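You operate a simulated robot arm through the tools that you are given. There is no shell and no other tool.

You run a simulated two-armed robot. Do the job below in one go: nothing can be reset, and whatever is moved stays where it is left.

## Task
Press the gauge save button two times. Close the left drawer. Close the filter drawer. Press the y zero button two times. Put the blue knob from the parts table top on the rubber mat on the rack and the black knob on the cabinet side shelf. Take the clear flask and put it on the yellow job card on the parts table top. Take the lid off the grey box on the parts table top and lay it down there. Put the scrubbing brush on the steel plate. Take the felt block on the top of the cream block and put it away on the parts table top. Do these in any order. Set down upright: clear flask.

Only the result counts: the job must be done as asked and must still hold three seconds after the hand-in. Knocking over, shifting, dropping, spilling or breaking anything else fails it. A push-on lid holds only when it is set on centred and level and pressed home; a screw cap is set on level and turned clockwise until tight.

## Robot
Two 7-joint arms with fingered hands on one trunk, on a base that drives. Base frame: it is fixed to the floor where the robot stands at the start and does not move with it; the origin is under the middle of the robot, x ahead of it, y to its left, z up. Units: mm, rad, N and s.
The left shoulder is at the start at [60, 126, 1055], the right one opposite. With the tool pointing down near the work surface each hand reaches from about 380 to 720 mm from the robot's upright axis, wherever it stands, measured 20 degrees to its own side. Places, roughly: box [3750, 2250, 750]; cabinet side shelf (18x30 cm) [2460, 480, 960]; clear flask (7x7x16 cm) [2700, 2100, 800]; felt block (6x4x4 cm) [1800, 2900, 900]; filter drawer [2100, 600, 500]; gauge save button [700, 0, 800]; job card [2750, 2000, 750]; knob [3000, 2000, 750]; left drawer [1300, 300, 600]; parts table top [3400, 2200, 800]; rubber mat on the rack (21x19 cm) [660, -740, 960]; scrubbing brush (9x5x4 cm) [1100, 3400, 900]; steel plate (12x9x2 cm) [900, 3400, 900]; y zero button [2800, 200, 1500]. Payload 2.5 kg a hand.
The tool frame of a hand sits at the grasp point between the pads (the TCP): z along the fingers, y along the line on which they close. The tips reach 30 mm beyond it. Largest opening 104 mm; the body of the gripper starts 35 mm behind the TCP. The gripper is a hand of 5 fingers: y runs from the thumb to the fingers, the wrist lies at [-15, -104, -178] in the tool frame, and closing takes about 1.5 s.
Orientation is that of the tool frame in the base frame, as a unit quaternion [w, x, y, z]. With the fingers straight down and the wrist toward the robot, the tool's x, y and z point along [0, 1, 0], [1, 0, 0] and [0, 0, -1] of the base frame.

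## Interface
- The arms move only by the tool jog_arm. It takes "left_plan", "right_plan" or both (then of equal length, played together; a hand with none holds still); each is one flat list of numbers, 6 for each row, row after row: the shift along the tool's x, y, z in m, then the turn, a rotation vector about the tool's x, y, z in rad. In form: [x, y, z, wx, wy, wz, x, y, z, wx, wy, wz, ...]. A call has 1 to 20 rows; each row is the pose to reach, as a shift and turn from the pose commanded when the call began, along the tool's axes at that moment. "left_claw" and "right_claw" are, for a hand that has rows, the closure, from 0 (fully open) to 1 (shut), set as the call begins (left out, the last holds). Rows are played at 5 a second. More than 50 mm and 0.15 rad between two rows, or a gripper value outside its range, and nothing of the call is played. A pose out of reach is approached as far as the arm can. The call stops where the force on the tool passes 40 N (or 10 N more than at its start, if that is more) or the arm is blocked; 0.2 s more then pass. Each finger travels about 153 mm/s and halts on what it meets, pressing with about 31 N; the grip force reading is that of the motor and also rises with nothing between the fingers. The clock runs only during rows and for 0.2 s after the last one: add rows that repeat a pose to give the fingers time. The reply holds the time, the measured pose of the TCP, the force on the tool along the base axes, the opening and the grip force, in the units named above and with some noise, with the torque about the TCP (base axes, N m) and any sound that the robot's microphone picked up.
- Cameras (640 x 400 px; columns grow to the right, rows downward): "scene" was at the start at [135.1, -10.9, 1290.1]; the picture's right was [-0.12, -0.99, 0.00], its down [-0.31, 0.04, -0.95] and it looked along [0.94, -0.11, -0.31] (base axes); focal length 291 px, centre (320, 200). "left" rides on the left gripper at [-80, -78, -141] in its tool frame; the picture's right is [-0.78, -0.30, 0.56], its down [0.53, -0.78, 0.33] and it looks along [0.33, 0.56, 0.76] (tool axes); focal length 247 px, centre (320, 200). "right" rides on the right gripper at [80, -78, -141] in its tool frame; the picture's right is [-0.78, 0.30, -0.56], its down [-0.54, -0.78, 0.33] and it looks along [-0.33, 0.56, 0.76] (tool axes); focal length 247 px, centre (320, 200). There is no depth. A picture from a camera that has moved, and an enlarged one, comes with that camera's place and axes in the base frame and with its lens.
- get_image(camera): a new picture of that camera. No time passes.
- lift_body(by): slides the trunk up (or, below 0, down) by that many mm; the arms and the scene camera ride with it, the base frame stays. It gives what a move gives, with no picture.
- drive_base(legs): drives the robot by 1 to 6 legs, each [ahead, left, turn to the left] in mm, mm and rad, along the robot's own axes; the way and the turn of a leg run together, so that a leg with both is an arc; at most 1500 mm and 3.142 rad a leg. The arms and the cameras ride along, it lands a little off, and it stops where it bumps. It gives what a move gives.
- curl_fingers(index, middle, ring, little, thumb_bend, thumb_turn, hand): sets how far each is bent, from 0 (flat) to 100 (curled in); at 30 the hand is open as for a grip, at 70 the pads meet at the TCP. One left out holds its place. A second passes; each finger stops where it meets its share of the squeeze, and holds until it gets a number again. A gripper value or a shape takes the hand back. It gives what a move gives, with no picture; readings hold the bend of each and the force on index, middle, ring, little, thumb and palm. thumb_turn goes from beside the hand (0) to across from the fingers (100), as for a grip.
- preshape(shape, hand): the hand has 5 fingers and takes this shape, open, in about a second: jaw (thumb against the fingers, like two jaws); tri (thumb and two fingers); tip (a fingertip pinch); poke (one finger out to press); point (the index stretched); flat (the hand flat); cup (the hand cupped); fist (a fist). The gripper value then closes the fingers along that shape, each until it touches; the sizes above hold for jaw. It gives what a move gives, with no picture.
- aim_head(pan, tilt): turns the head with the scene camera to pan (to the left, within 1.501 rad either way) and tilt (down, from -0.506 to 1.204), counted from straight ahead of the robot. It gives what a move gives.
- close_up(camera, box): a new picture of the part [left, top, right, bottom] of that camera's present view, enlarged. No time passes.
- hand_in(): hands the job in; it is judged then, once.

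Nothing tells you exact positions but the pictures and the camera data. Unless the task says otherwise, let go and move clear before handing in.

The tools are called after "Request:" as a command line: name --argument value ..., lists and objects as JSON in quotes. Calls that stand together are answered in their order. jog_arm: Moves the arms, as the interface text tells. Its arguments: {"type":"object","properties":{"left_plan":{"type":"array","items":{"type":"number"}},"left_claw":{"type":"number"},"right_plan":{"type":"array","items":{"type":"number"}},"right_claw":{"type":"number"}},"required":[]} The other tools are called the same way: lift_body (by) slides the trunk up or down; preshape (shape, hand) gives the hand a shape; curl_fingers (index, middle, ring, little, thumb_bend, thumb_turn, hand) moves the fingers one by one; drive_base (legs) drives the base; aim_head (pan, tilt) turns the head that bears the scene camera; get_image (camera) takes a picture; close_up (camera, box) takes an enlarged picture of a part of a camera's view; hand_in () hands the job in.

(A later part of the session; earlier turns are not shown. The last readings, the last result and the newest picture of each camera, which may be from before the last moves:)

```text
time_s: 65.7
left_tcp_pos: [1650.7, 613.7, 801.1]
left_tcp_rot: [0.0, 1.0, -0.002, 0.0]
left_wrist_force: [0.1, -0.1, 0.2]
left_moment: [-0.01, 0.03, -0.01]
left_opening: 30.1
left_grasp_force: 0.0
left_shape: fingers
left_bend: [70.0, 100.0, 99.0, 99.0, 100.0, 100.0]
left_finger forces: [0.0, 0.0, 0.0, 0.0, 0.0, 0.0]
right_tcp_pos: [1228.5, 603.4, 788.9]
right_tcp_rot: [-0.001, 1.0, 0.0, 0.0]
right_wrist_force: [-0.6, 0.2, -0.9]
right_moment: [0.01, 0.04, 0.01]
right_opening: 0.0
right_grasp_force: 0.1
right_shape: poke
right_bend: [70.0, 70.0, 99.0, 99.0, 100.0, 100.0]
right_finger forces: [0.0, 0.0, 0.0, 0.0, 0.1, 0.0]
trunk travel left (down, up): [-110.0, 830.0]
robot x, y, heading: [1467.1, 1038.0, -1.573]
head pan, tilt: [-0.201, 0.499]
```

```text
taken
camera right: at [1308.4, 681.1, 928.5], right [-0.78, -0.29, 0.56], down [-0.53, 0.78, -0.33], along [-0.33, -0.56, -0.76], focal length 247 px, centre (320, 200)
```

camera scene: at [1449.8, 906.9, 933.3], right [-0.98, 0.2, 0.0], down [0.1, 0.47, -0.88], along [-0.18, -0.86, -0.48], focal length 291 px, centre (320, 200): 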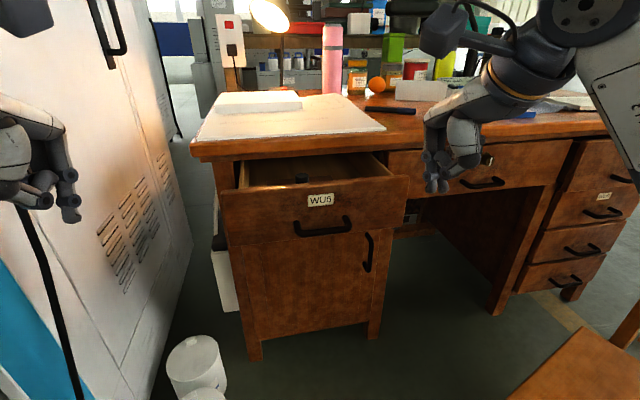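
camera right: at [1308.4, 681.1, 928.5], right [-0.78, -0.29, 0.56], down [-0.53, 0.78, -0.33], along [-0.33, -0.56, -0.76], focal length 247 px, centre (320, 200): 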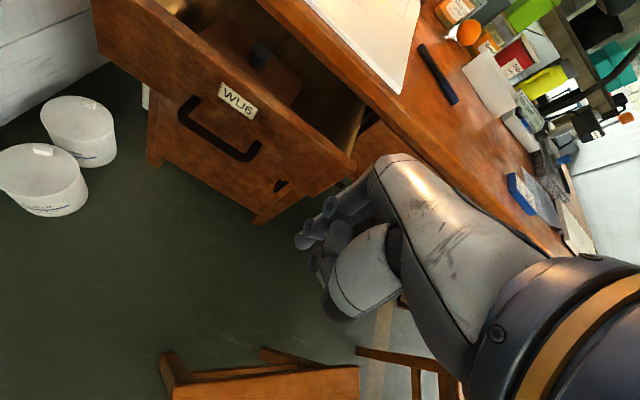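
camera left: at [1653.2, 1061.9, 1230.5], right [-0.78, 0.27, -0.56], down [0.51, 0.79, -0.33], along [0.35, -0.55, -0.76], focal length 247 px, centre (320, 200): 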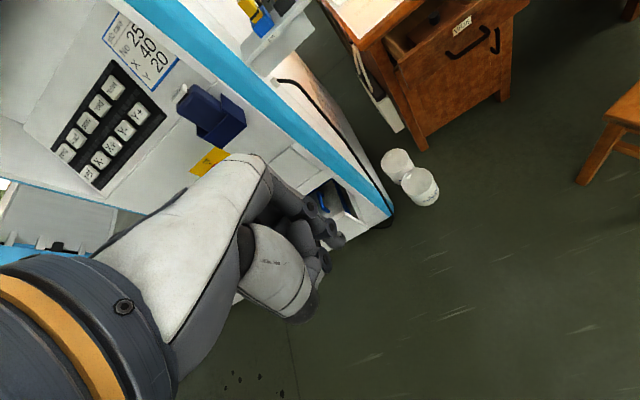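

The drawer panel is at y ≈ 435, spanning z ≈ 583–702, with the label at z ≈ 671 above the handle. I'll bring the right fingers level in front of the label, pointing at the panel.

Request:
jog_arm --right_plan '[0.0154, 0.0128, 0.0124, -0.1309, 0, 0, 0.0309, 0.0255, 0.0248, -0.2618, 0, 0, 0.0463, 0.0383, 0.0371, -0.3927, 0, 0, 0.0618, 0.051, 0.0495, -0.5236, 0, 0, 0.0772, 0.0638, 0.0619, -0.6545, 0, 0, 0.0926, 0.0765, 0.0743, -0.7854, 0, 0, 0.1081, 0.0893, 0.0866, -0.9163, 0, 0, 0.1235, 0.102, 0.099, -1.0472, 0, 0]'

Request:
get_image --camera "scene"

Request:
get_image --camera "right"

```text
time_s: 67.5
left_tcp_pos: [1650.8, 613.5, 801.8]
left_tcp_rot: [-0.001, 1.0, -0.002, 0.001]
left_wrist_force: [-0.5, 0.5, 0.2]
left_moment: [-0.02, 0.01, 0.03]
left_opening: 29.8
left_grasp_force: 0.0
left_shape: fingers
left_bend: [70.0, 100.0, 99.0, 99.0, 100.0, 100.0]
left_finger forces: [0.1, 0.0, 0.0, 0.1, 0.0, 0.1]
right_tcp_pos: [1320.1, 526.5, 713.7]
right_tcp_rot: [0.384, 0.923, 0.0, 0.0]
right_wrist_force: [-0.3, -0.2, 0.6]
right_moment: [-0.02, -0.01, 0.01]
right_opening: 0.0
right_grasp_force: 0.2
right_shape: poke
right_bend: [70.0, 70.0, 99.0, 99.0, 100.0, 100.0]
right_finger forces: [0.1, 0.0, 0.0, 0.1, 0.1, 0.0]
right hand out of reach, approached as far as the arm can: row 7, 8
trunk travel left (down, up): [-110.0, 830.0]
robot x, y, heading: [1467.2, 1035.2, -1.57]
head pan, tilt: [-0.201, 0.499]
```

```text
taken
camera scene: at [1449.8, 906.9, 933.3], right [-0.98, 0.2, 0.0], down [0.1, 0.47, -0.88], along [-0.18, -0.86, -0.48], focal length 291 px, centre (320, 200)
```

scene: 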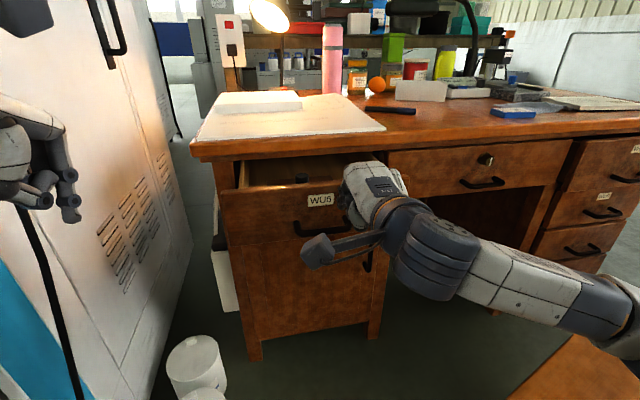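

```text
taken
camera right: at [1401.1, 681.2, 757.9], right [-0.78, 0.19, 0.6], down [-0.53, 0.31, -0.78], along [-0.33, -0.93, -0.14], focal length 247 px, centre (320, 200)
```

right: 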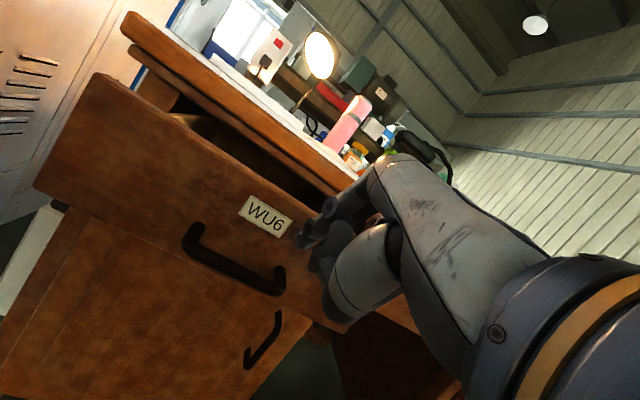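

The wrist stopped at 45° of pitch, which is good enough. I'll lower the tip to the label's height and push forward gently.

Request:
jog_arm --right_plan '[0.0125, -0.0071, 0.007, 0, 0, 0, 0.025, -0.0142, 0.0141, 0, 0, 0, 0.025, 0.0034, 0.0319, 0, 0, 0, 0.025, 0.0211, 0.0496, 0, 0, 0, 0.025, 0.0316, 0.0603, 0, 0, 0, 0.025, 0.0422, 0.0709, 0, 0, 0]'

Request:
get_image --camera "right"

Request:
get_image --camera "scene"

```text
time_s: 68.9
left_tcp_pos: [1650.7, 612.3, 801.0]
left_tcp_rot: [0.0, 1.0, -0.001, 0.001]
left_wrist_force: [-0.3, 0.8, 0.4]
left_moment: [-0.01, 0.03, -0.01]
left_opening: 29.9
left_grasp_force: 0.0
left_shape: fingers
left_bend: [70.0, 100.0, 99.0, 99.0, 100.0, 100.0]
left_finger forces: [0.1, 0.0, 0.0, 0.1, 0.0, 0.1]
right_tcp_pos: [1344.0, 446.5, 692.2]
right_tcp_rot: [0.382, 0.924, -0.001, 0.0]
right_wrist_force: [0.9, 0.5, 0.3]
right_moment: [0.02, 0.01, 0.0]
right_opening: 0.1
right_grasp_force: 0.1
right_shape: poke
right_bend: [70.0, 70.0, 99.0, 99.0, 100.0, 100.0]
right_finger forces: [0.1, 1.1, 0.0, 0.0, 0.0, 0.0]
trunk travel left (down, up): [-110.0, 830.0]
robot x, y, heading: [1466.0, 1033.4, -1.574]
head pan, tilt: [-0.201, 0.499]
```

```text
taken
camera right: at [1424.5, 600.4, 737.5], right [-0.78, 0.19, 0.6], down [-0.53, 0.32, -0.78], along [-0.34, -0.93, -0.15], focal length 247 px, centre (320, 200)
```

right: 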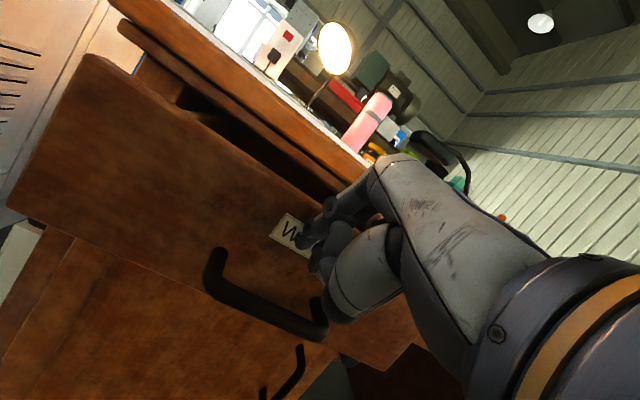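

```text
taken
camera scene: at [1449.8, 906.9, 933.2], right [-0.98, 0.2, 0.0], down [0.1, 0.47, -0.88], along [-0.18, -0.86, -0.48], focal length 291 px, centre (320, 200)
```

scene: 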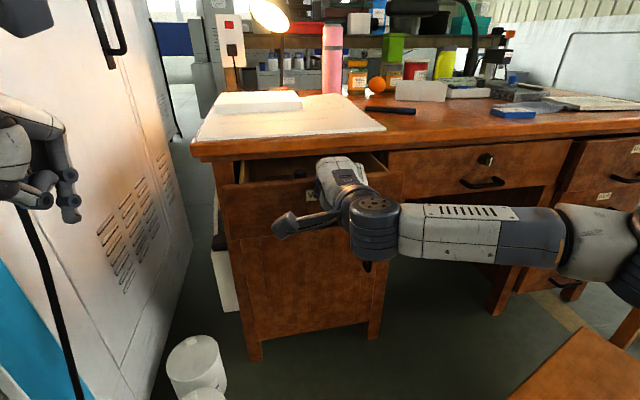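

The fingertips touch the panel, but that high up the knuckles would meet the bench edge. I'll back off, shift beside the handle and lower, then push.

Request:
jog_arm --right_plan '[0, -0.0141, -0.0142, 0, 0, 0, 0.04, -0.0326, 0.0042, 0, 0, 0, 0.08, -0.051, 0.0225, 0, 0, 0, 0.08, -0.0369, 0.0367, 0, 0, 0, 0.08, -0.0228, 0.0509, 0, 0, 0, 0.08, -0.0087, 0.0651, 0, 0, 0]'

Request:
get_image --camera "right"

Request:
get_image --camera "scene"

```text
time_s: 70.3
left_tcp_pos: [1651.1, 613.5, 800.8]
left_tcp_rot: [0.0, 1.0, -0.002, 0.0]
left_wrist_force: [-0.2, -1.0, -1.3]
left_moment: [-0.01, 0.0, 0.0]
left_opening: 29.7
left_grasp_force: 0.0
left_shape: fingers
left_bend: [70.0, 100.0, 99.0, 99.0, 100.0, 100.0]
left_finger forces: [0.1, 0.1, 0.0, 0.0, 0.1, 0.1]
right_tcp_pos: [1426.6, 405.0, 641.6]
right_tcp_rot: [0.383, 0.924, -0.001, 0.0]
right_wrist_force: [-0.6, 0.9, -0.8]
right_moment: [0.0, 0.04, -0.01]
right_opening: 0.0
right_grasp_force: 0.0
right_shape: poke
right_bend: [70.0, 70.0, 99.0, 99.0, 100.0, 100.0]
right_finger forces: [0.0, 0.4, 0.0, 0.0, 0.1, 0.0]
trunk travel left (down, up): [-110.0, 830.0]
robot x, y, heading: [1464.3, 1031.8, -1.574]
head pan, tilt: [-0.201, 0.499]
```

```text
taken
camera right: at [1505.9, 560.3, 685.6], right [-0.78, 0.19, 0.6], down [-0.53, 0.31, -0.78], along [-0.34, -0.93, -0.14], focal length 247 px, centre (320, 200)
```

right: 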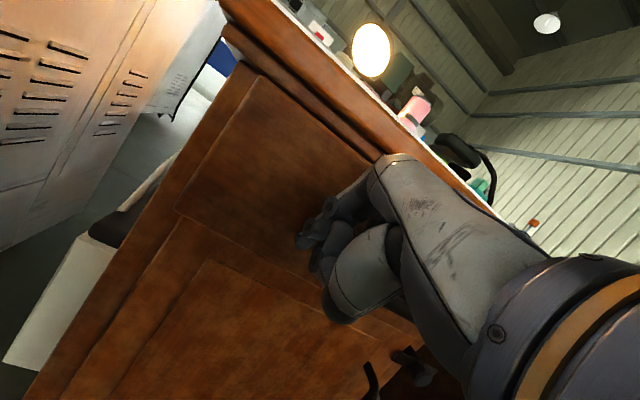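

```text
taken
camera scene: at [1449.8, 906.9, 933.3], right [-0.98, 0.2, 0.0], down [0.1, 0.47, -0.88], along [-0.18, -0.86, -0.48], focal length 291 px, centre (320, 200)
```

scene: 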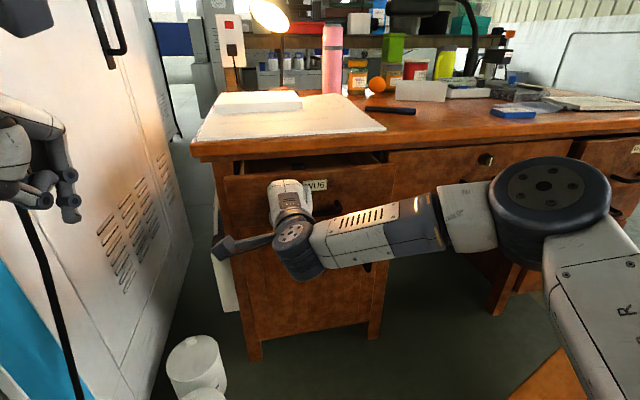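

The drawer slides easily. I'll keep pushing until it stops.

Request:
jog_arm --right_plan '[0, 0.0106, 0.0107, 0, 0, 0, 0, 0.0212, 0.0213, 0, 0, 0, 0, 0.0317, 0.032, 0, 0, 0, 0, 0.0423, 0.0426, 0, 0, 0, 0, 0.0494, 0.0497, 0, 0, 0]'

Request:
get_image --camera "right"

Request:
get_image --camera "scene"

```text
time_s: 71.5
left_tcp_pos: [1651.5, 613.7, 800.6]
left_tcp_rot: [0.0, 1.0, -0.003, -0.001]
left_wrist_force: [0.5, 0.4, -0.1]
left_moment: [-0.04, 0.02, -0.02]
left_opening: 29.8
left_grasp_force: 0.0
left_shape: fingers
left_bend: [70.0, 100.0, 99.0, 99.0, 100.0, 100.0]
left_finger forces: [0.1, 0.1, 0.1, 0.0, 0.0, 0.0]
right_tcp_pos: [1424.7, 335.5, 639.8]
right_tcp_rot: [0.383, 0.924, -0.001, 0.0]
right_wrist_force: [0.0, 1.7, -0.3]
right_moment: [-0.01, 0.02, -0.03]
right_opening: 0.2
right_grasp_force: 0.0
right_shape: poke
right_bend: [70.0, 70.0, 99.0, 99.0, 100.0, 100.0]
right_finger forces: [0.1, 1.7, 0.0, 0.1, 0.0, 0.0]
trunk travel left (down, up): [-110.0, 830.0]
robot x, y, heading: [1465.3, 1034.3, -1.569]
head pan, tilt: [-0.201, 0.499]
```

```text
taken
camera right: at [1505.1, 490.3, 685.1], right [-0.78, 0.19, 0.6], down [-0.53, 0.31, -0.78], along [-0.34, -0.93, -0.14], focal length 247 px, centre (320, 200)
```

right: 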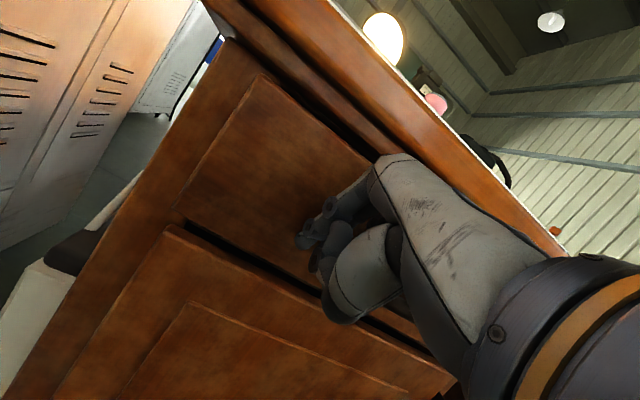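

```text
taken
camera scene: at [1449.8, 906.9, 933.2], right [-0.98, 0.2, 0.0], down [0.1, 0.47, -0.88], along [-0.18, -0.86, -0.48], focal length 291 px, centre (320, 200)
```

scene: 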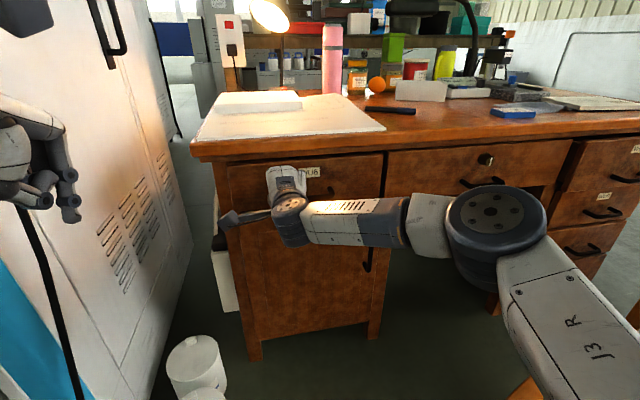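

It is nearly flush. I'll push on in small steps until it meets its stop.

Request:
jog_arm --right_plan '[0, 0.0056, 0.0057, 0, 0, 0, 0, 0.0113, 0.0114, 0, 0, 0, 0, 0.0169, 0.017, 0, 0, 0, 0, 0.0226, 0.0227, 0, 0, 0]'

Request:
get_image --camera "right"

```text
time_s: 72.2
left_tcp_pos: [1649.8, 616.2, 802.1]
left_tcp_rot: [0.001, 1.0, -0.001, 0.001]
left_wrist_force: [0.6, -0.1, 0.3]
left_moment: [0.0, 0.02, -0.03]
left_opening: 30.0
left_grasp_force: 0.1
left_shape: fingers
left_bend: [70.0, 100.0, 99.0, 99.0, 100.0, 100.0]
left_finger forces: [0.0, 0.1, 0.1, 0.1, 0.0, 0.1]
right_tcp_pos: [1427.5, 321.0, 645.1]
right_tcp_rot: [0.385, 0.923, 0.001, 0.001]
right_wrist_force: [-4.7, 31.7, 5.4]
right_moment: [-0.57, -0.01, -0.29]
right_opening: 0.0
right_grasp_force: 0.1
right_shape: poke
right_bend: [70.0, 70.0, 99.0, 99.0, 100.0, 100.0]
right_finger forces: [5.4, 24.4, 1.3, 0.0, 0.0, 0.0]
trunk travel left (down, up): [-110.0, 830.0]
robot x, y, heading: [1464.8, 1037.2, -1.572]
head pan, tilt: [-0.201, 0.499]
stopped in row 3 (right hand): the force on the tool passed its limit at 52 N (the readings are from after the stop); the commanded pose is now the measured one
```

```text
taken
camera right: at [1506.9, 475.9, 688.5], right [-0.78, 0.19, 0.6], down [-0.54, 0.31, -0.79], along [-0.33, -0.93, -0.14], focal length 247 px, centre (320, 200)
```

right: 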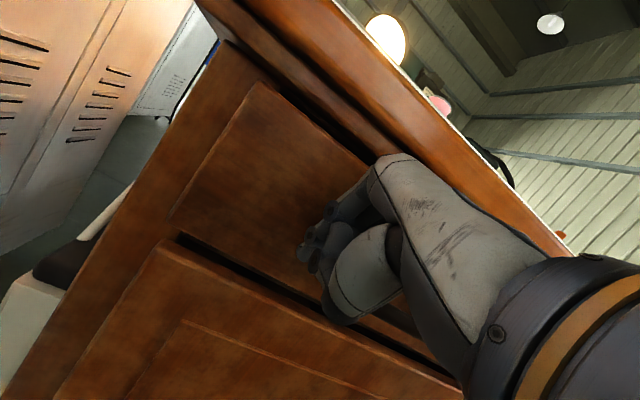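

The drawer has met its stop (force rose to 52 N). I'll back the hand off and return it to the home pose, then check that the drawer stays shut.

Request:
jog_arm --right_plan '[0, -0.0329, -0.0331, 0, 0, 0, 0, -0.0658, -0.0663, 0, 0, 0, 0, -0.0987, -0.0994, 0, 0, 0, -0.0284, -0.0984, -0.1283, 0.1129, 0, 0, -0.0569, -0.0981, -0.1572, 0.2259, 0, 0, -0.0853, -0.0978, -0.1861, 0.3388, 0, 0, -0.1137, -0.0975, -0.215, 0.4518, 0, 0, -0.1421, -0.0972, -0.2439, 0.5647, 0, 0, -0.1706, -0.0969, -0.2728, 0.6777, 0, 0, -0.199, -0.0966, -0.3017, 0.7906, 0, 0]'

Request:
get_image --camera "scene"

Request:
close_up --camera "scene" --box '[180, 120, 420, 280]'

```text
time_s: 74.4
left_tcp_pos: [1651.5, 614.0, 800.0]
left_tcp_rot: [0.0, 1.0, -0.002, 0.0]
left_wrist_force: [0.1, -0.7, -0.8]
left_moment: [0.01, -0.01, 0.01]
left_opening: 29.8
left_grasp_force: 0.1
left_shape: fingers
left_bend: [70.0, 100.0, 99.0, 99.0, 100.0, 100.0]
left_finger forces: [0.1, 0.1, 0.0, 0.1, 0.0, 0.0]
right_tcp_pos: [1227.1, 600.7, 786.8]
right_tcp_rot: [-0.002, 1.0, 0.003, 0.0]
right_wrist_force: [0.3, 0.1, -0.6]
right_moment: [0.0, -0.02, 0.03]
right_opening: 0.1
right_grasp_force: 0.0
right_shape: poke
right_bend: [70.0, 70.0, 99.0, 99.0, 100.0, 100.0]
right_finger forces: [0.0, 0.1, 0.0, 0.0, 0.0, 0.0]
trunk travel left (down, up): [-110.0, 830.0]
robot x, y, heading: [1465.3, 1037.4, -1.572]
head pan, tilt: [-0.201, 0.499]
```

```text
taken
camera scene: at [1449.8, 907.5, 933.2], right [-0.98, 0.2, 0.0], down [0.1, 0.47, -0.88], along [-0.18, -0.86, -0.48], focal length 291 px, centre (320, 200)
```

scene: 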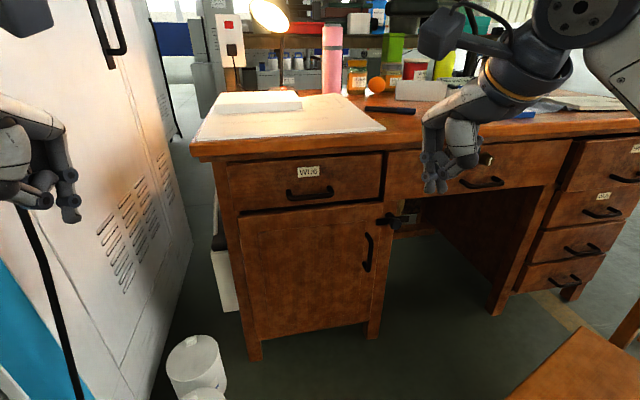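

```text
2.50 times, centred on (300, 200) of scene
camera zoom: at [1449.8, 907.5, 933.2], right [-0.98, 0.2, 0.0], down [0.1, 0.47, -0.88], along [-0.18, -0.86, -0.48], focal length 727 px, centre (370, 200)
```

zoom: 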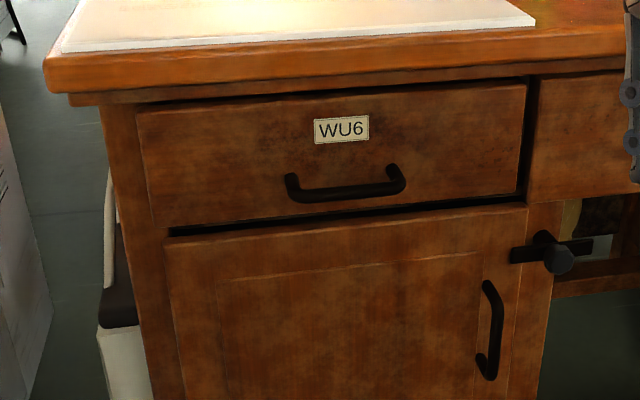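

The bench drawer is shut. Next is the filter drawer: I'll back away and slide left to stand in front of the white cabinet.

Request:
drive_base --legs '[[-330, 0, 0], [0, 620, 0]]'

Request:
aim_head --pan 0.0 --tilt 0.35

Request:
get_image --camera "scene"

Request:
aim_head --pan 0.7 --tilt 0.0

Request:
get_image --camera "scene"

Request:
get_image --camera "right"

Request:
get_image --camera "left"

```text
time_s: 79.7
left_tcp_pos: [2276.7, 937.8, 800.6]
left_tcp_rot: [0.001, 1.0, -0.003, 0.0]
left_wrist_force: [-0.5, -0.6, 1.1]
left_moment: [0.01, 0.0, -0.01]
left_opening: 29.8
left_grasp_force: 0.1
left_shape: fingers
left_bend: [70.0, 100.0, 99.0, 99.0, 100.0, 100.0]
left_finger forces: [0.1, 0.0, 0.0, 0.1, 0.1, 0.0]
right_tcp_pos: [1853.9, 924.9, 784.9]
right_tcp_rot: [-0.001, 1.0, -0.001, 0.001]
right_wrist_force: [0.2, -0.1, -0.2]
right_moment: [0.0, -0.01, -0.03]
right_opening: 0.2
right_grasp_force: 0.2
right_shape: poke
right_bend: [70.0, 70.0, 99.0, 99.0, 100.0, 100.0]
right_finger forces: [0.0, 0.0, 0.1, 0.0, 0.1, 0.1]
trunk travel left (down, up): [-110.0, 830.0]
robot x, y, heading: [2093.0, 1361.2, -1.579]
head pan, tilt: [-0.201, 0.499]
```

```text
time_s: 80.4
left_tcp_pos: [2277.3, 937.6, 800.2]
left_tcp_rot: [0.0, 1.0, -0.004, 0.0]
left_wrist_force: [0.2, 0.2, -0.6]
left_moment: [0.02, -0.02, -0.02]
left_opening: 29.8
left_grasp_force: 0.1
left_shape: fingers
left_bend: [70.0, 100.0, 99.0, 99.0, 100.0, 100.0]
left_finger forces: [0.1, 0.0, 0.1, 0.0, 0.0, 0.0]
right_tcp_pos: [1854.7, 923.7, 786.0]
right_tcp_rot: [-0.001, 1.0, 0.001, 0.0]
right_wrist_force: [0.8, -0.1, -0.7]
right_moment: [-0.01, -0.03, -0.02]
right_opening: 0.1
right_grasp_force: 0.1
right_shape: poke
right_bend: [70.0, 70.0, 99.0, 99.0, 100.0, 100.0]
right_finger forces: [0.0, 0.1, 0.1, 0.0, 0.0, 0.0]
trunk travel left (down, up): [-110.0, 830.0]
robot x, y, heading: [2091.2, 1356.7, -1.578]
head pan, tilt: [0.0, 0.351]
```

```text
taken
camera scene: at [2094.8, 1227.4, 946.9], right [-1.0, 0.01, 0.0], down [0.0, 0.34, -0.94], along [-0.01, -0.94, -0.34], focal length 291 px, centre (320, 200)
```

scene: 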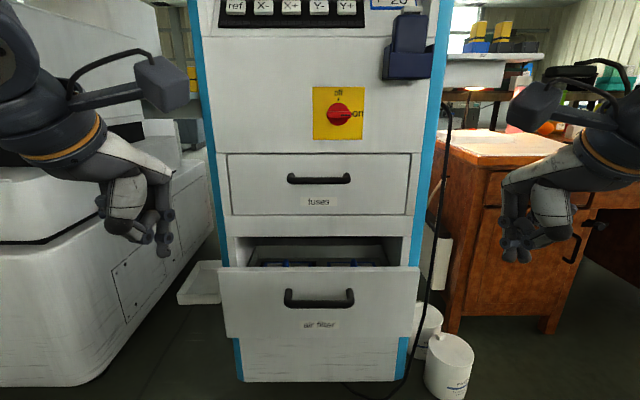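

```text
time_s: 81.5
left_tcp_pos: [2276.7, 937.6, 801.3]
left_tcp_rot: [0.001, 1.0, -0.003, 0.0]
left_wrist_force: [1.3, -0.2, -0.3]
left_moment: [-0.02, -0.02, 0.01]
left_opening: 30.0
left_grasp_force: 0.0
left_shape: fingers
left_bend: [70.0, 100.0, 99.0, 99.0, 100.0, 100.0]
left_finger forces: [0.0, 0.0, 0.0, 0.0, 0.1, 0.1]
right_tcp_pos: [1853.8, 925.5, 786.1]
right_tcp_rot: [-0.002, 1.0, 0.0, 0.0]
right_wrist_force: [-0.1, 0.1, -0.2]
right_moment: [0.01, 0.02, 0.03]
right_opening: 0.1
right_grasp_force: 0.0
right_shape: poke
right_bend: [70.0, 70.0, 99.0, 99.0, 100.0, 100.0]
right_finger forces: [0.1, 0.0, 0.0, 0.0, 0.1, 0.0]
trunk travel left (down, up): [-110.0, 830.0]
robot x, y, heading: [2096.8, 1361.0, -1.575]
head pan, tilt: [0.7, 0.0]
```

```text
taken
camera scene: at [2153.0, 1251.3, 979.4], right [-0.77, -0.64, 0.0], down [0.0, 0.0, -1.0], along [0.64, -0.77, 0.0], focal length 291 px, centre (320, 200)
```

scene: 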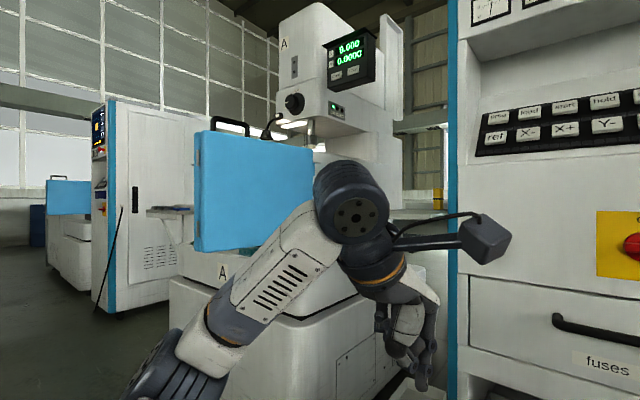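

```text
taken
camera right: at [1933.8, 1001.8, 926.8], right [-0.78, -0.3, 0.56], down [-0.53, 0.78, -0.33], along [-0.33, -0.55, -0.76], focal length 247 px, centre (320, 200)
```

right: 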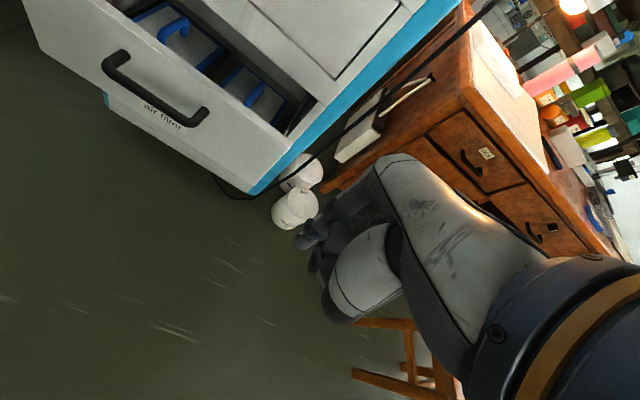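

```text
taken
camera left: at [2197.7, 1014.4, 940.6], right [-0.77, 0.3, -0.56], down [0.54, 0.77, -0.33], along [0.33, -0.56, -0.76], focal length 247 px, centre (320, 200)
```

left: 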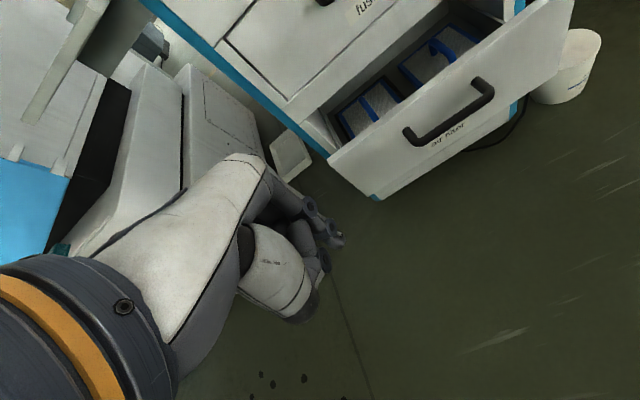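

The air-filter drawer's handle is at about [2089, 741, 562], its panel at y ≈ 711 spanning z ≈ 425–610. I'll close in a little and set the right fingers in front of the panel beside the handle.

Request:
drive_base --legs '[[60, 0, 0]]'

Request:
jog_arm --right_plan '[0.0151, 0.0114, 0.0294, -0.0982, 0, 0, 0.0303, 0.0228, 0.0588, -0.1963, 0, 0, 0.0454, 0.0341, 0.0881, -0.2945, 0, 0, 0.0605, 0.0455, 0.1175, -0.3927, 0, 0, 0.0756, 0.0569, 0.1469, -0.4909, 0, 0, 0.0908, 0.0683, 0.1763, -0.589, 0, 0, 0.1059, 0.0796, 0.2056, -0.6872, 0, 0, 0.121, 0.091, 0.235, -0.7854, 0, 0]'

Request:
aim_head --pan -0.1 --tilt 0.5

Request:
get_image --camera "scene"

Request:
get_image --camera "right"

```text
time_s: 82.5
left_tcp_pos: [2276.6, 878.1, 801.1]
left_tcp_rot: [0.0, 1.0, -0.004, 0.001]
left_wrist_force: [0.5, 0.1, 0.2]
left_moment: [0.0, 0.01, 0.02]
left_opening: 29.9
left_grasp_force: 0.0
left_shape: fingers
left_bend: [70.0, 100.0, 99.0, 99.0, 100.0, 100.0]
left_finger forces: [0.1, 0.0, 0.1, 0.0, 0.0, 0.0]
right_tcp_pos: [1853.7, 864.4, 786.0]
right_tcp_rot: [-0.001, 1.0, 0.0, 0.0]
right_wrist_force: [-0.2, 0.0, 0.5]
right_moment: [-0.01, 0.02, -0.01]
right_opening: 0.0
right_grasp_force: 0.0
right_shape: poke
right_bend: [70.0, 70.0, 99.0, 99.0, 100.0, 100.0]
right_finger forces: [0.0, 0.0, 0.0, 0.0, 0.0, 0.0]
trunk travel left (down, up): [-110.0, 830.0]
robot x, y, heading: [2095.4, 1301.9, -1.575]
head pan, tilt: [0.7, 0.0]
```

```text
time_s: 84.3
left_tcp_pos: [2276.5, 879.1, 801.4]
left_tcp_rot: [0.0, 1.0, -0.003, 0.0]
left_wrist_force: [-0.2, -0.4, 0.4]
left_moment: [0.0, -0.03, -0.01]
left_opening: 29.9
left_grasp_force: 0.1
left_shape: fingers
left_bend: [70.0, 100.0, 99.0, 99.0, 100.0, 100.0]
left_finger forces: [0.0, 0.0, 0.0, 0.0, 0.0, 0.0]
right_tcp_pos: [1944.3, 796.3, 609.5]
right_tcp_rot: [0.289, 0.957, 0.0, 0.0]
right_wrist_force: [-0.7, 0.7, -0.5]
right_moment: [-0.04, -0.01, -0.02]
right_opening: 0.0
right_grasp_force: 0.0
right_shape: poke
right_bend: [70.0, 70.0, 99.0, 99.0, 100.0, 100.0]
right_finger forces: [0.1, 0.1, 0.0, 0.0, 0.0, 0.0]
right hand out of reach, approached as far as the arm can: row 7, 8
trunk travel left (down, up): [-110.0, 830.0]
robot x, y, heading: [2090.7, 1301.0, -1.579]
head pan, tilt: [0.7, 0.0]
```

```text
time_s: 85.4
left_tcp_pos: [2275.6, 878.2, 801.3]
left_tcp_rot: [0.0, 1.0, -0.004, 0.0]
left_wrist_force: [0.0, 0.3, 0.1]
left_moment: [0.02, 0.01, 0.0]
left_opening: 29.9
left_grasp_force: 0.2
left_shape: fingers
left_bend: [70.0, 100.0, 99.0, 99.0, 100.0, 100.0]
left_finger forces: [0.1, 0.0, 0.0, 0.0, 0.0, 0.0]
right_tcp_pos: [1944.4, 796.7, 610.0]
right_tcp_rot: [0.289, 0.957, 0.0, 0.0]
right_wrist_force: [-0.3, -0.5, -0.4]
right_moment: [-0.01, 0.0, -0.02]
right_opening: 0.0
right_grasp_force: 0.1
right_shape: poke
right_bend: [70.0, 70.0, 99.0, 99.0, 100.0, 100.0]
right_finger forces: [0.0, 0.0, 0.1, 0.0, 0.1, 0.1]
trunk travel left (down, up): [-110.0, 830.0]
robot x, y, heading: [2091.0, 1301.6, -1.577]
head pan, tilt: [-0.099, 0.499]
```

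```text
taken
camera scene: at [2085.5, 1170.7, 933.3], right [-0.99, 0.1, 0.0], down [0.05, 0.48, -0.88], along [-0.09, -0.87, -0.48], focal length 291 px, centre (320, 200)
```

scene: 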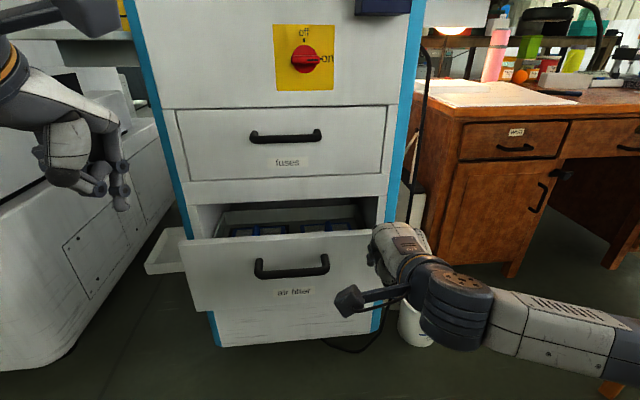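

```text
taken
camera right: at [2023.5, 940.1, 684.1], right [-0.78, 0.06, 0.63], down [-0.53, 0.46, -0.71], along [-0.33, -0.88, -0.33], focal length 247 px, centre (320, 200)
```

right: 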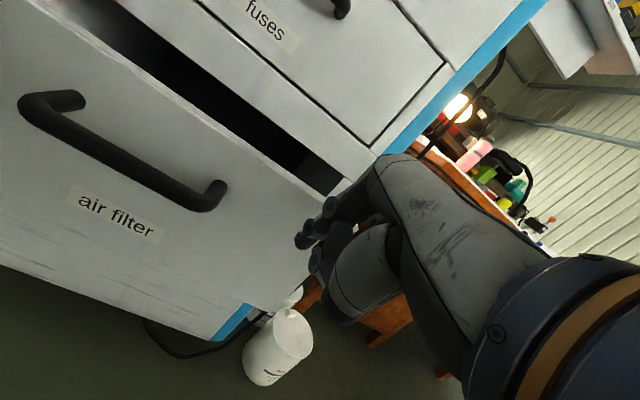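

The arm was too folded there. I'll back the base up 90 mm so the arm can stretch, then reposition.

Request:
drive_base --legs '[[-90, 0, 0]]'

Request:
jog_arm --right_plan '[0.0087, 0.0147, 0.0297, -0.066, 0, 0, 0.0173, 0.0293, 0.0595, -0.132, 0, 0, 0.026, 0.044, 0.0892, -0.199, 0, 0]'

Request:
get_image --camera "right"

Request:
get_image --camera "scene"

```text
time_s: 86.5
left_tcp_pos: [2278.2, 966.8, 801.2]
left_tcp_rot: [-0.001, 1.0, -0.004, -0.001]
left_wrist_force: [-0.2, 0.3, 0.2]
left_moment: [0.01, 0.0, 0.0]
left_opening: 29.9
left_grasp_force: 0.0
left_shape: fingers
left_bend: [70.0, 100.0, 99.0, 99.0, 100.0, 100.0]
left_finger forces: [0.0, 0.0, 0.0, 0.0, 0.0, 0.0]
right_tcp_pos: [1943.0, 887.0, 609.1]
right_tcp_rot: [0.289, 0.957, -0.001, 0.0]
right_wrist_force: [-0.1, 0.7, 0.4]
right_moment: [0.02, 0.01, 0.01]
right_opening: 0.1
right_grasp_force: 0.0
right_shape: poke
right_bend: [70.0, 70.0, 99.0, 99.0, 100.0, 100.0]
right_finger forces: [0.1, 0.1, 0.0, 0.0, 0.1, 0.1]
trunk travel left (down, up): [-110.0, 830.0]
robot x, y, heading: [2095.6, 1394.9, -1.576]
head pan, tilt: [-0.099, 0.499]
```

```text
time_s: 87.3
left_tcp_pos: [2277.7, 966.8, 801.3]
left_tcp_rot: [0.0, 1.0, -0.003, 0.001]
left_wrist_force: [-0.2, -0.1, 0.2]
left_moment: [0.02, 0.03, -0.01]
left_opening: 29.9
left_grasp_force: 0.0
left_shape: fingers
left_bend: [70.0, 100.0, 99.0, 99.0, 100.0, 100.0]
left_finger forces: [0.0, 0.0, 0.1, 0.1, 0.0, 0.0]
right_tcp_pos: [1943.6, 887.7, 610.1]
right_tcp_rot: [0.289, 0.957, -0.001, -0.001]
right_wrist_force: [-0.4, 0.5, 0.9]
right_moment: [0.01, 0.01, 0.01]
right_opening: 0.0
right_grasp_force: 0.1
right_shape: poke
right_bend: [70.0, 70.0, 99.0, 99.0, 100.0, 100.0]
right_finger forces: [0.1, 0.0, 0.1, 0.0, 0.0, 0.1]
right hand out of reach, approached as far as the arm can: row 1, 2, 3
trunk travel left (down, up): [-110.0, 830.0]
robot x, y, heading: [2096.3, 1389.2, -1.578]
head pan, tilt: [-0.099, 0.499]
```

```text
taken
camera right: at [2024.0, 1028.9, 684.0], right [-0.78, 0.06, 0.63], down [-0.53, 0.46, -0.71], along [-0.34, -0.88, -0.33], focal length 247 px, centre (320, 200)
```

right: 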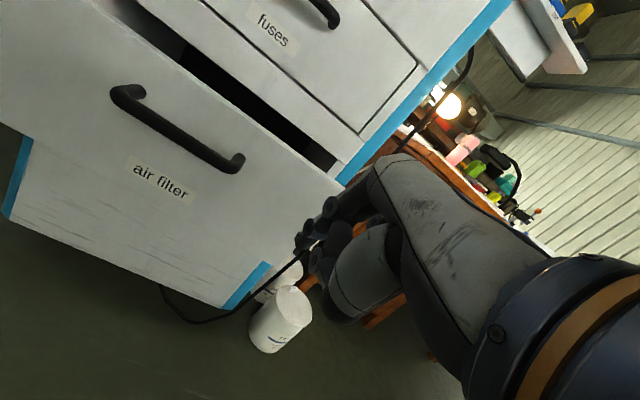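

```text
taken
camera scene: at [2086.0, 1259.5, 933.3], right [-0.99, 0.11, 0.0], down [0.05, 0.48, -0.88], along [-0.09, -0.87, -0.48], focal length 291 px, centre (320, 200)
```

scene: 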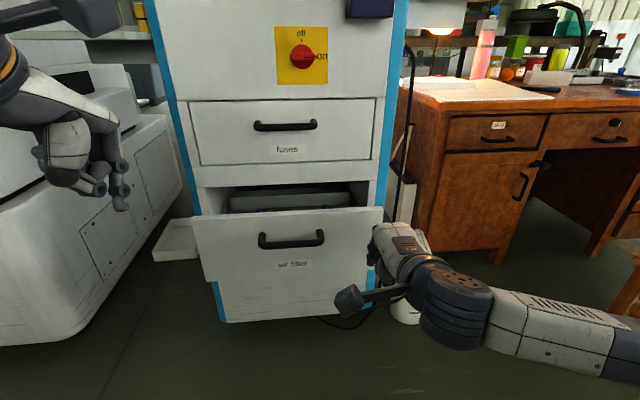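

It's the wrist pitch that is at its limit. I'll keep the present pitch and move forward and down only.

Request:
jog_arm --right_plan '[0.0087, 0.0139, 0.0333, 0, 0, 0, 0.0173, 0.0279, 0.0665, 0, 0, 0, 0.026, 0.0418, 0.0998, 0, 0, 0]'

Request:
get_image --camera "right"

```text
time_s: 88.1
left_tcp_pos: [2276.9, 966.7, 800.8]
left_tcp_rot: [0.001, 1.0, -0.004, 0.0]
left_wrist_force: [0.5, -0.7, -0.1]
left_moment: [0.02, 0.0, 0.0]
left_opening: 29.6
left_grasp_force: 0.0
left_shape: fingers
left_bend: [70.0, 100.0, 99.0, 99.0, 100.0, 100.0]
left_finger forces: [0.1, 0.1, 0.0, 0.0, 0.1, 0.1]
right_tcp_pos: [1976.2, 793.8, 558.5]
right_tcp_rot: [0.287, 0.958, -0.002, 0.0]
right_wrist_force: [0.9, 1.3, -0.8]
right_moment: [0.02, -0.02, 0.01]
right_opening: 0.0
right_grasp_force: 0.1
right_shape: poke
right_bend: [70.0, 70.0, 99.0, 99.0, 100.0, 100.0]
right_finger forces: [0.1, 0.1, 0.1, 0.1, 0.0, 0.0]
right hand out of reach, approached as far as the arm can: row 2, 3
trunk travel left (down, up): [-110.0, 830.0]
robot x, y, heading: [2093.9, 1392.5, -1.579]
head pan, tilt: [-0.099, 0.499]
```

```text
taken
camera right: at [2057.1, 936.0, 632.9], right [-0.78, 0.06, 0.63], down [-0.53, 0.47, -0.7], along [-0.34, -0.88, -0.33], focal length 247 px, centre (320, 200)
```

right: 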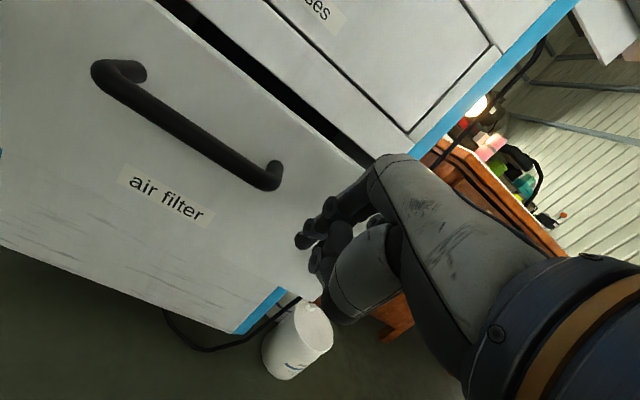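

The tip is at panel height with about 65 mm to go. I'll drive 55 mm ahead, then push with the arm.

Request:
drive_base --legs '[[55, 0, 0]]'

Request:
jog_arm --right_plan '[0, 0.0167, 0.0111, 0, 0, 0, 0, 0.0333, 0.0221, 0, 0, 0, 0, 0.05, 0.0332, 0, 0, 0]'

Request:
get_image --camera "right"

Request:
get_image --camera "scene"

```text
time_s: 89.0
left_tcp_pos: [2277.4, 911.3, 800.5]
left_tcp_rot: [0.0, 1.0, -0.003, 0.001]
left_wrist_force: [0.1, -0.2, 0.0]
left_moment: [-0.04, -0.01, -0.02]
left_opening: 30.0
left_grasp_force: 0.1
left_shape: fingers
left_bend: [70.0, 100.0, 99.0, 99.0, 100.0, 100.0]
left_finger forces: [0.0, 0.0, 0.0, 0.0, 0.0, 0.0]
right_tcp_pos: [1976.1, 739.3, 556.9]
right_tcp_rot: [0.286, 0.958, -0.002, -0.002]
right_wrist_force: [0.4, 0.6, -0.4]
right_moment: [0.0, 0.0, 0.01]
right_opening: 0.0
right_grasp_force: 0.0
right_shape: poke
right_bend: [70.0, 70.0, 99.0, 99.0, 100.0, 100.0]
right_finger forces: [0.0, 0.1, 0.0, 0.0, 0.0, 0.1]
trunk travel left (down, up): [-110.0, 830.0]
robot x, y, heading: [2094.2, 1332.7, -1.58]
head pan, tilt: [-0.099, 0.499]
```

```text
time_s: 89.8
left_tcp_pos: [2276.8, 912.0, 801.4]
left_tcp_rot: [0.0, 1.0, -0.003, 0.0]
left_wrist_force: [-0.4, 0.8, 0.5]
left_moment: [-0.04, -0.03, 0.01]
left_opening: 30.1
left_grasp_force: 0.0
left_shape: fingers
left_bend: [70.0, 100.0, 99.0, 99.0, 100.0, 100.0]
left_finger forces: [0.0, 0.0, 0.0, 0.0, 0.0, 0.0]
right_tcp_pos: [1976.3, 680.9, 557.7]
right_tcp_rot: [0.286, 0.958, -0.002, -0.002]
right_wrist_force: [0.4, -0.3, 0.0]
right_moment: [0.0, 0.01, 0.01]
right_opening: 0.0
right_grasp_force: 0.1
right_shape: poke
right_bend: [70.0, 70.0, 99.0, 99.0, 100.0, 100.0]
right_finger forces: [0.0, 0.0, 0.0, 0.0, 0.0, 0.0]
trunk travel left (down, up): [-110.0, 830.0]
robot x, y, heading: [2094.6, 1333.3, -1.574]
head pan, tilt: [-0.099, 0.499]
```

```text
taken
camera right: at [2056.4, 821.7, 631.6], right [-0.77, 0.06, 0.63], down [-0.53, 0.47, -0.7], along [-0.34, -0.88, -0.33], focal length 247 px, centre (320, 200)
```

right: 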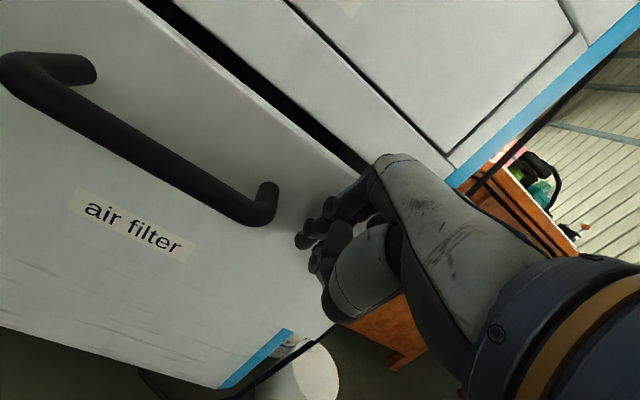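

```text
taken
camera scene: at [2085.6, 1204.6, 933.3], right [-0.99, 0.11, 0.0], down [0.05, 0.48, -0.88], along [-0.09, -0.87, -0.48], focal length 291 px, centre (320, 200)
```

scene: 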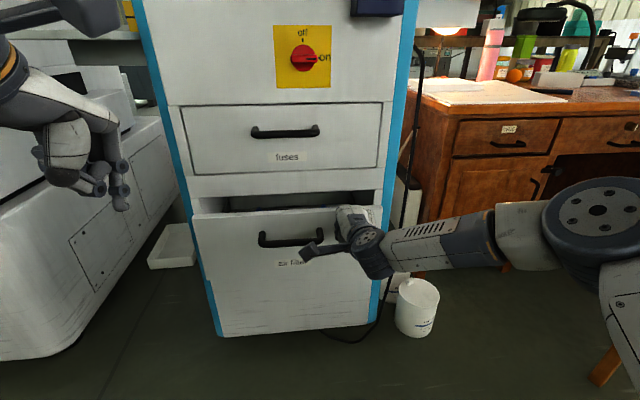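

The drawer is sliding in. I'll keep pushing in small steps to its stop.

Request:
jog_arm --right_plan '[0, 0.0125, 0.0083, 0, 0, 0, 0, 0.025, 0.0166, 0, 0, 0, 0, 0.0375, 0.0249, 0, 0, 0, 0, 0.05, 0.0332, 0, 0, 0, 0, 0.0583, 0.0387, 0, 0, 0, 0, 0.0666, 0.0442, 0, 0, 0]'

Request:
get_image --camera "right"

Request:
get_image --camera "scene"

```text
time_s: 91.2
left_tcp_pos: [2276.6, 911.8, 801.0]
left_tcp_rot: [0.0, 1.0, -0.003, 0.0]
left_wrist_force: [0.4, -0.7, -0.5]
left_moment: [0.01, -0.02, 0.02]
left_opening: 30.0
left_grasp_force: 0.0
left_shape: fingers
left_bend: [70.0, 100.0, 99.0, 99.0, 100.0, 100.0]
left_finger forces: [0.0, 0.0, 0.0, 0.1, 0.0, 0.1]
right_tcp_pos: [1974.9, 600.2, 557.9]
right_tcp_rot: [0.287, 0.958, -0.003, -0.002]
right_wrist_force: [-0.5, 0.4, -0.8]
right_moment: [0.03, 0.0, 0.02]
right_opening: 0.1
right_grasp_force: 0.1
right_shape: poke
right_bend: [70.0, 70.0, 99.0, 99.0, 100.0, 100.0]
right_finger forces: [0.0, 0.0, 0.0, 0.0, 0.0, 0.0]
trunk travel left (down, up): [-110.0, 830.0]
robot x, y, heading: [2095.4, 1334.7, -1.579]
head pan, tilt: [-0.099, 0.499]
```

```text
taken
camera right: at [2055.9, 741.2, 631.6], right [-0.77, 0.06, 0.63], down [-0.53, 0.47, -0.7], along [-0.34, -0.88, -0.33], focal length 247 px, centre (320, 200)
```

right: 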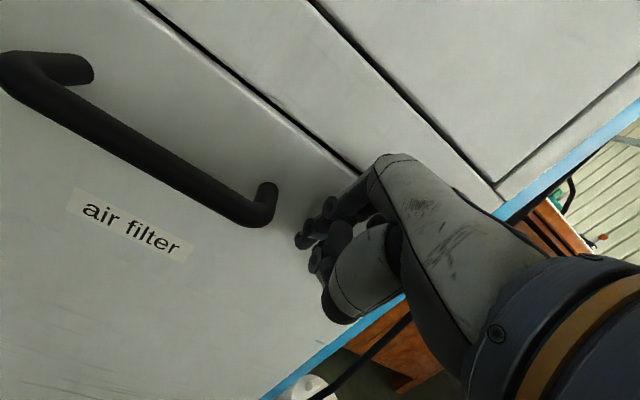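

```text
taken
camera scene: at [2085.6, 1204.6, 933.3], right [-0.99, 0.11, 0.0], down [0.05, 0.48, -0.88], along [-0.09, -0.87, -0.48], focal length 291 px, centre (320, 200)
```

scene: 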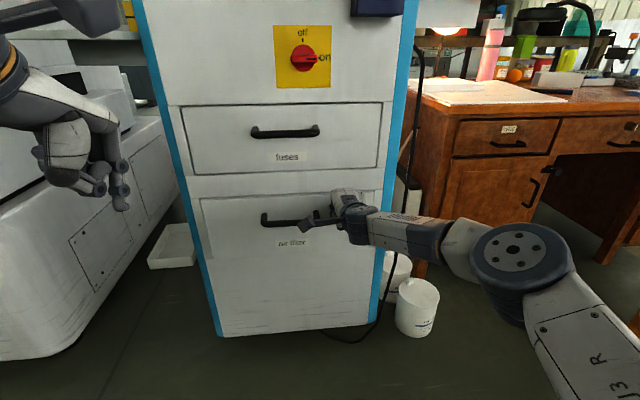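

Nearly flush; a few more millimetres to the stop.

Request:
jog_arm --right_plan '[0, 0.0042, 0.0028, 0, 0, 0, 0, 0.0083, 0.0055, 0, 0, 0, 0, 0.0125, 0.0083, 0, 0, 0, 0, 0.0167, 0.0111, 0, 0, 0, 0, 0.0208, 0.0138, 0, 0, 0, 0, 0.025, 0.0166, 0, 0, 0]'

Request:
get_image --camera "right"

```text
time_s: 92.0
left_tcp_pos: [2275.7, 914.4, 802.2]
left_tcp_rot: [0.002, 1.0, -0.004, 0.001]
left_wrist_force: [-0.4, 0.0, 0.4]
left_moment: [-0.01, -0.01, -0.01]
left_opening: 29.9
left_grasp_force: 0.0
left_shape: fingers
left_bend: [70.0, 100.0, 99.0, 99.0, 100.0, 100.0]
left_finger forces: [0.0, 0.1, 0.1, 0.0, 0.0, 0.1]
right_tcp_pos: [1976.1, 588.1, 560.4]
right_tcp_rot: [0.289, 0.957, -0.003, -0.001]
right_wrist_force: [-2.2, 28.6, 8.7]
right_moment: [-0.76, 0.06, -0.43]
right_opening: 0.1
right_grasp_force: 0.0
right_shape: poke
right_bend: [70.0, 70.0, 99.0, 99.0, 100.0, 100.0]
right_finger forces: [1.0, 23.0, 5.3, 0.1, 0.0, 0.0]
trunk travel left (down, up): [-110.0, 830.0]
robot x, y, heading: [2093.6, 1336.5, -1.583]
head pan, tilt: [-0.099, 0.499]
stopped in row 3 (right hand): the force on the tool passed its limit at 50 N (the readings are from after the stop); the commanded pose is now the measured one
```

```text
taken
camera right: at [2056.8, 730.3, 634.5], right [-0.78, 0.06, 0.63], down [-0.53, 0.47, -0.71], along [-0.34, -0.88, -0.33], focal length 247 px, centre (320, 200)
```

right: 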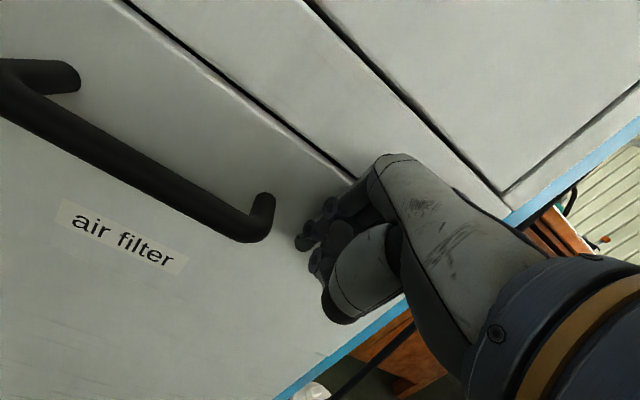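

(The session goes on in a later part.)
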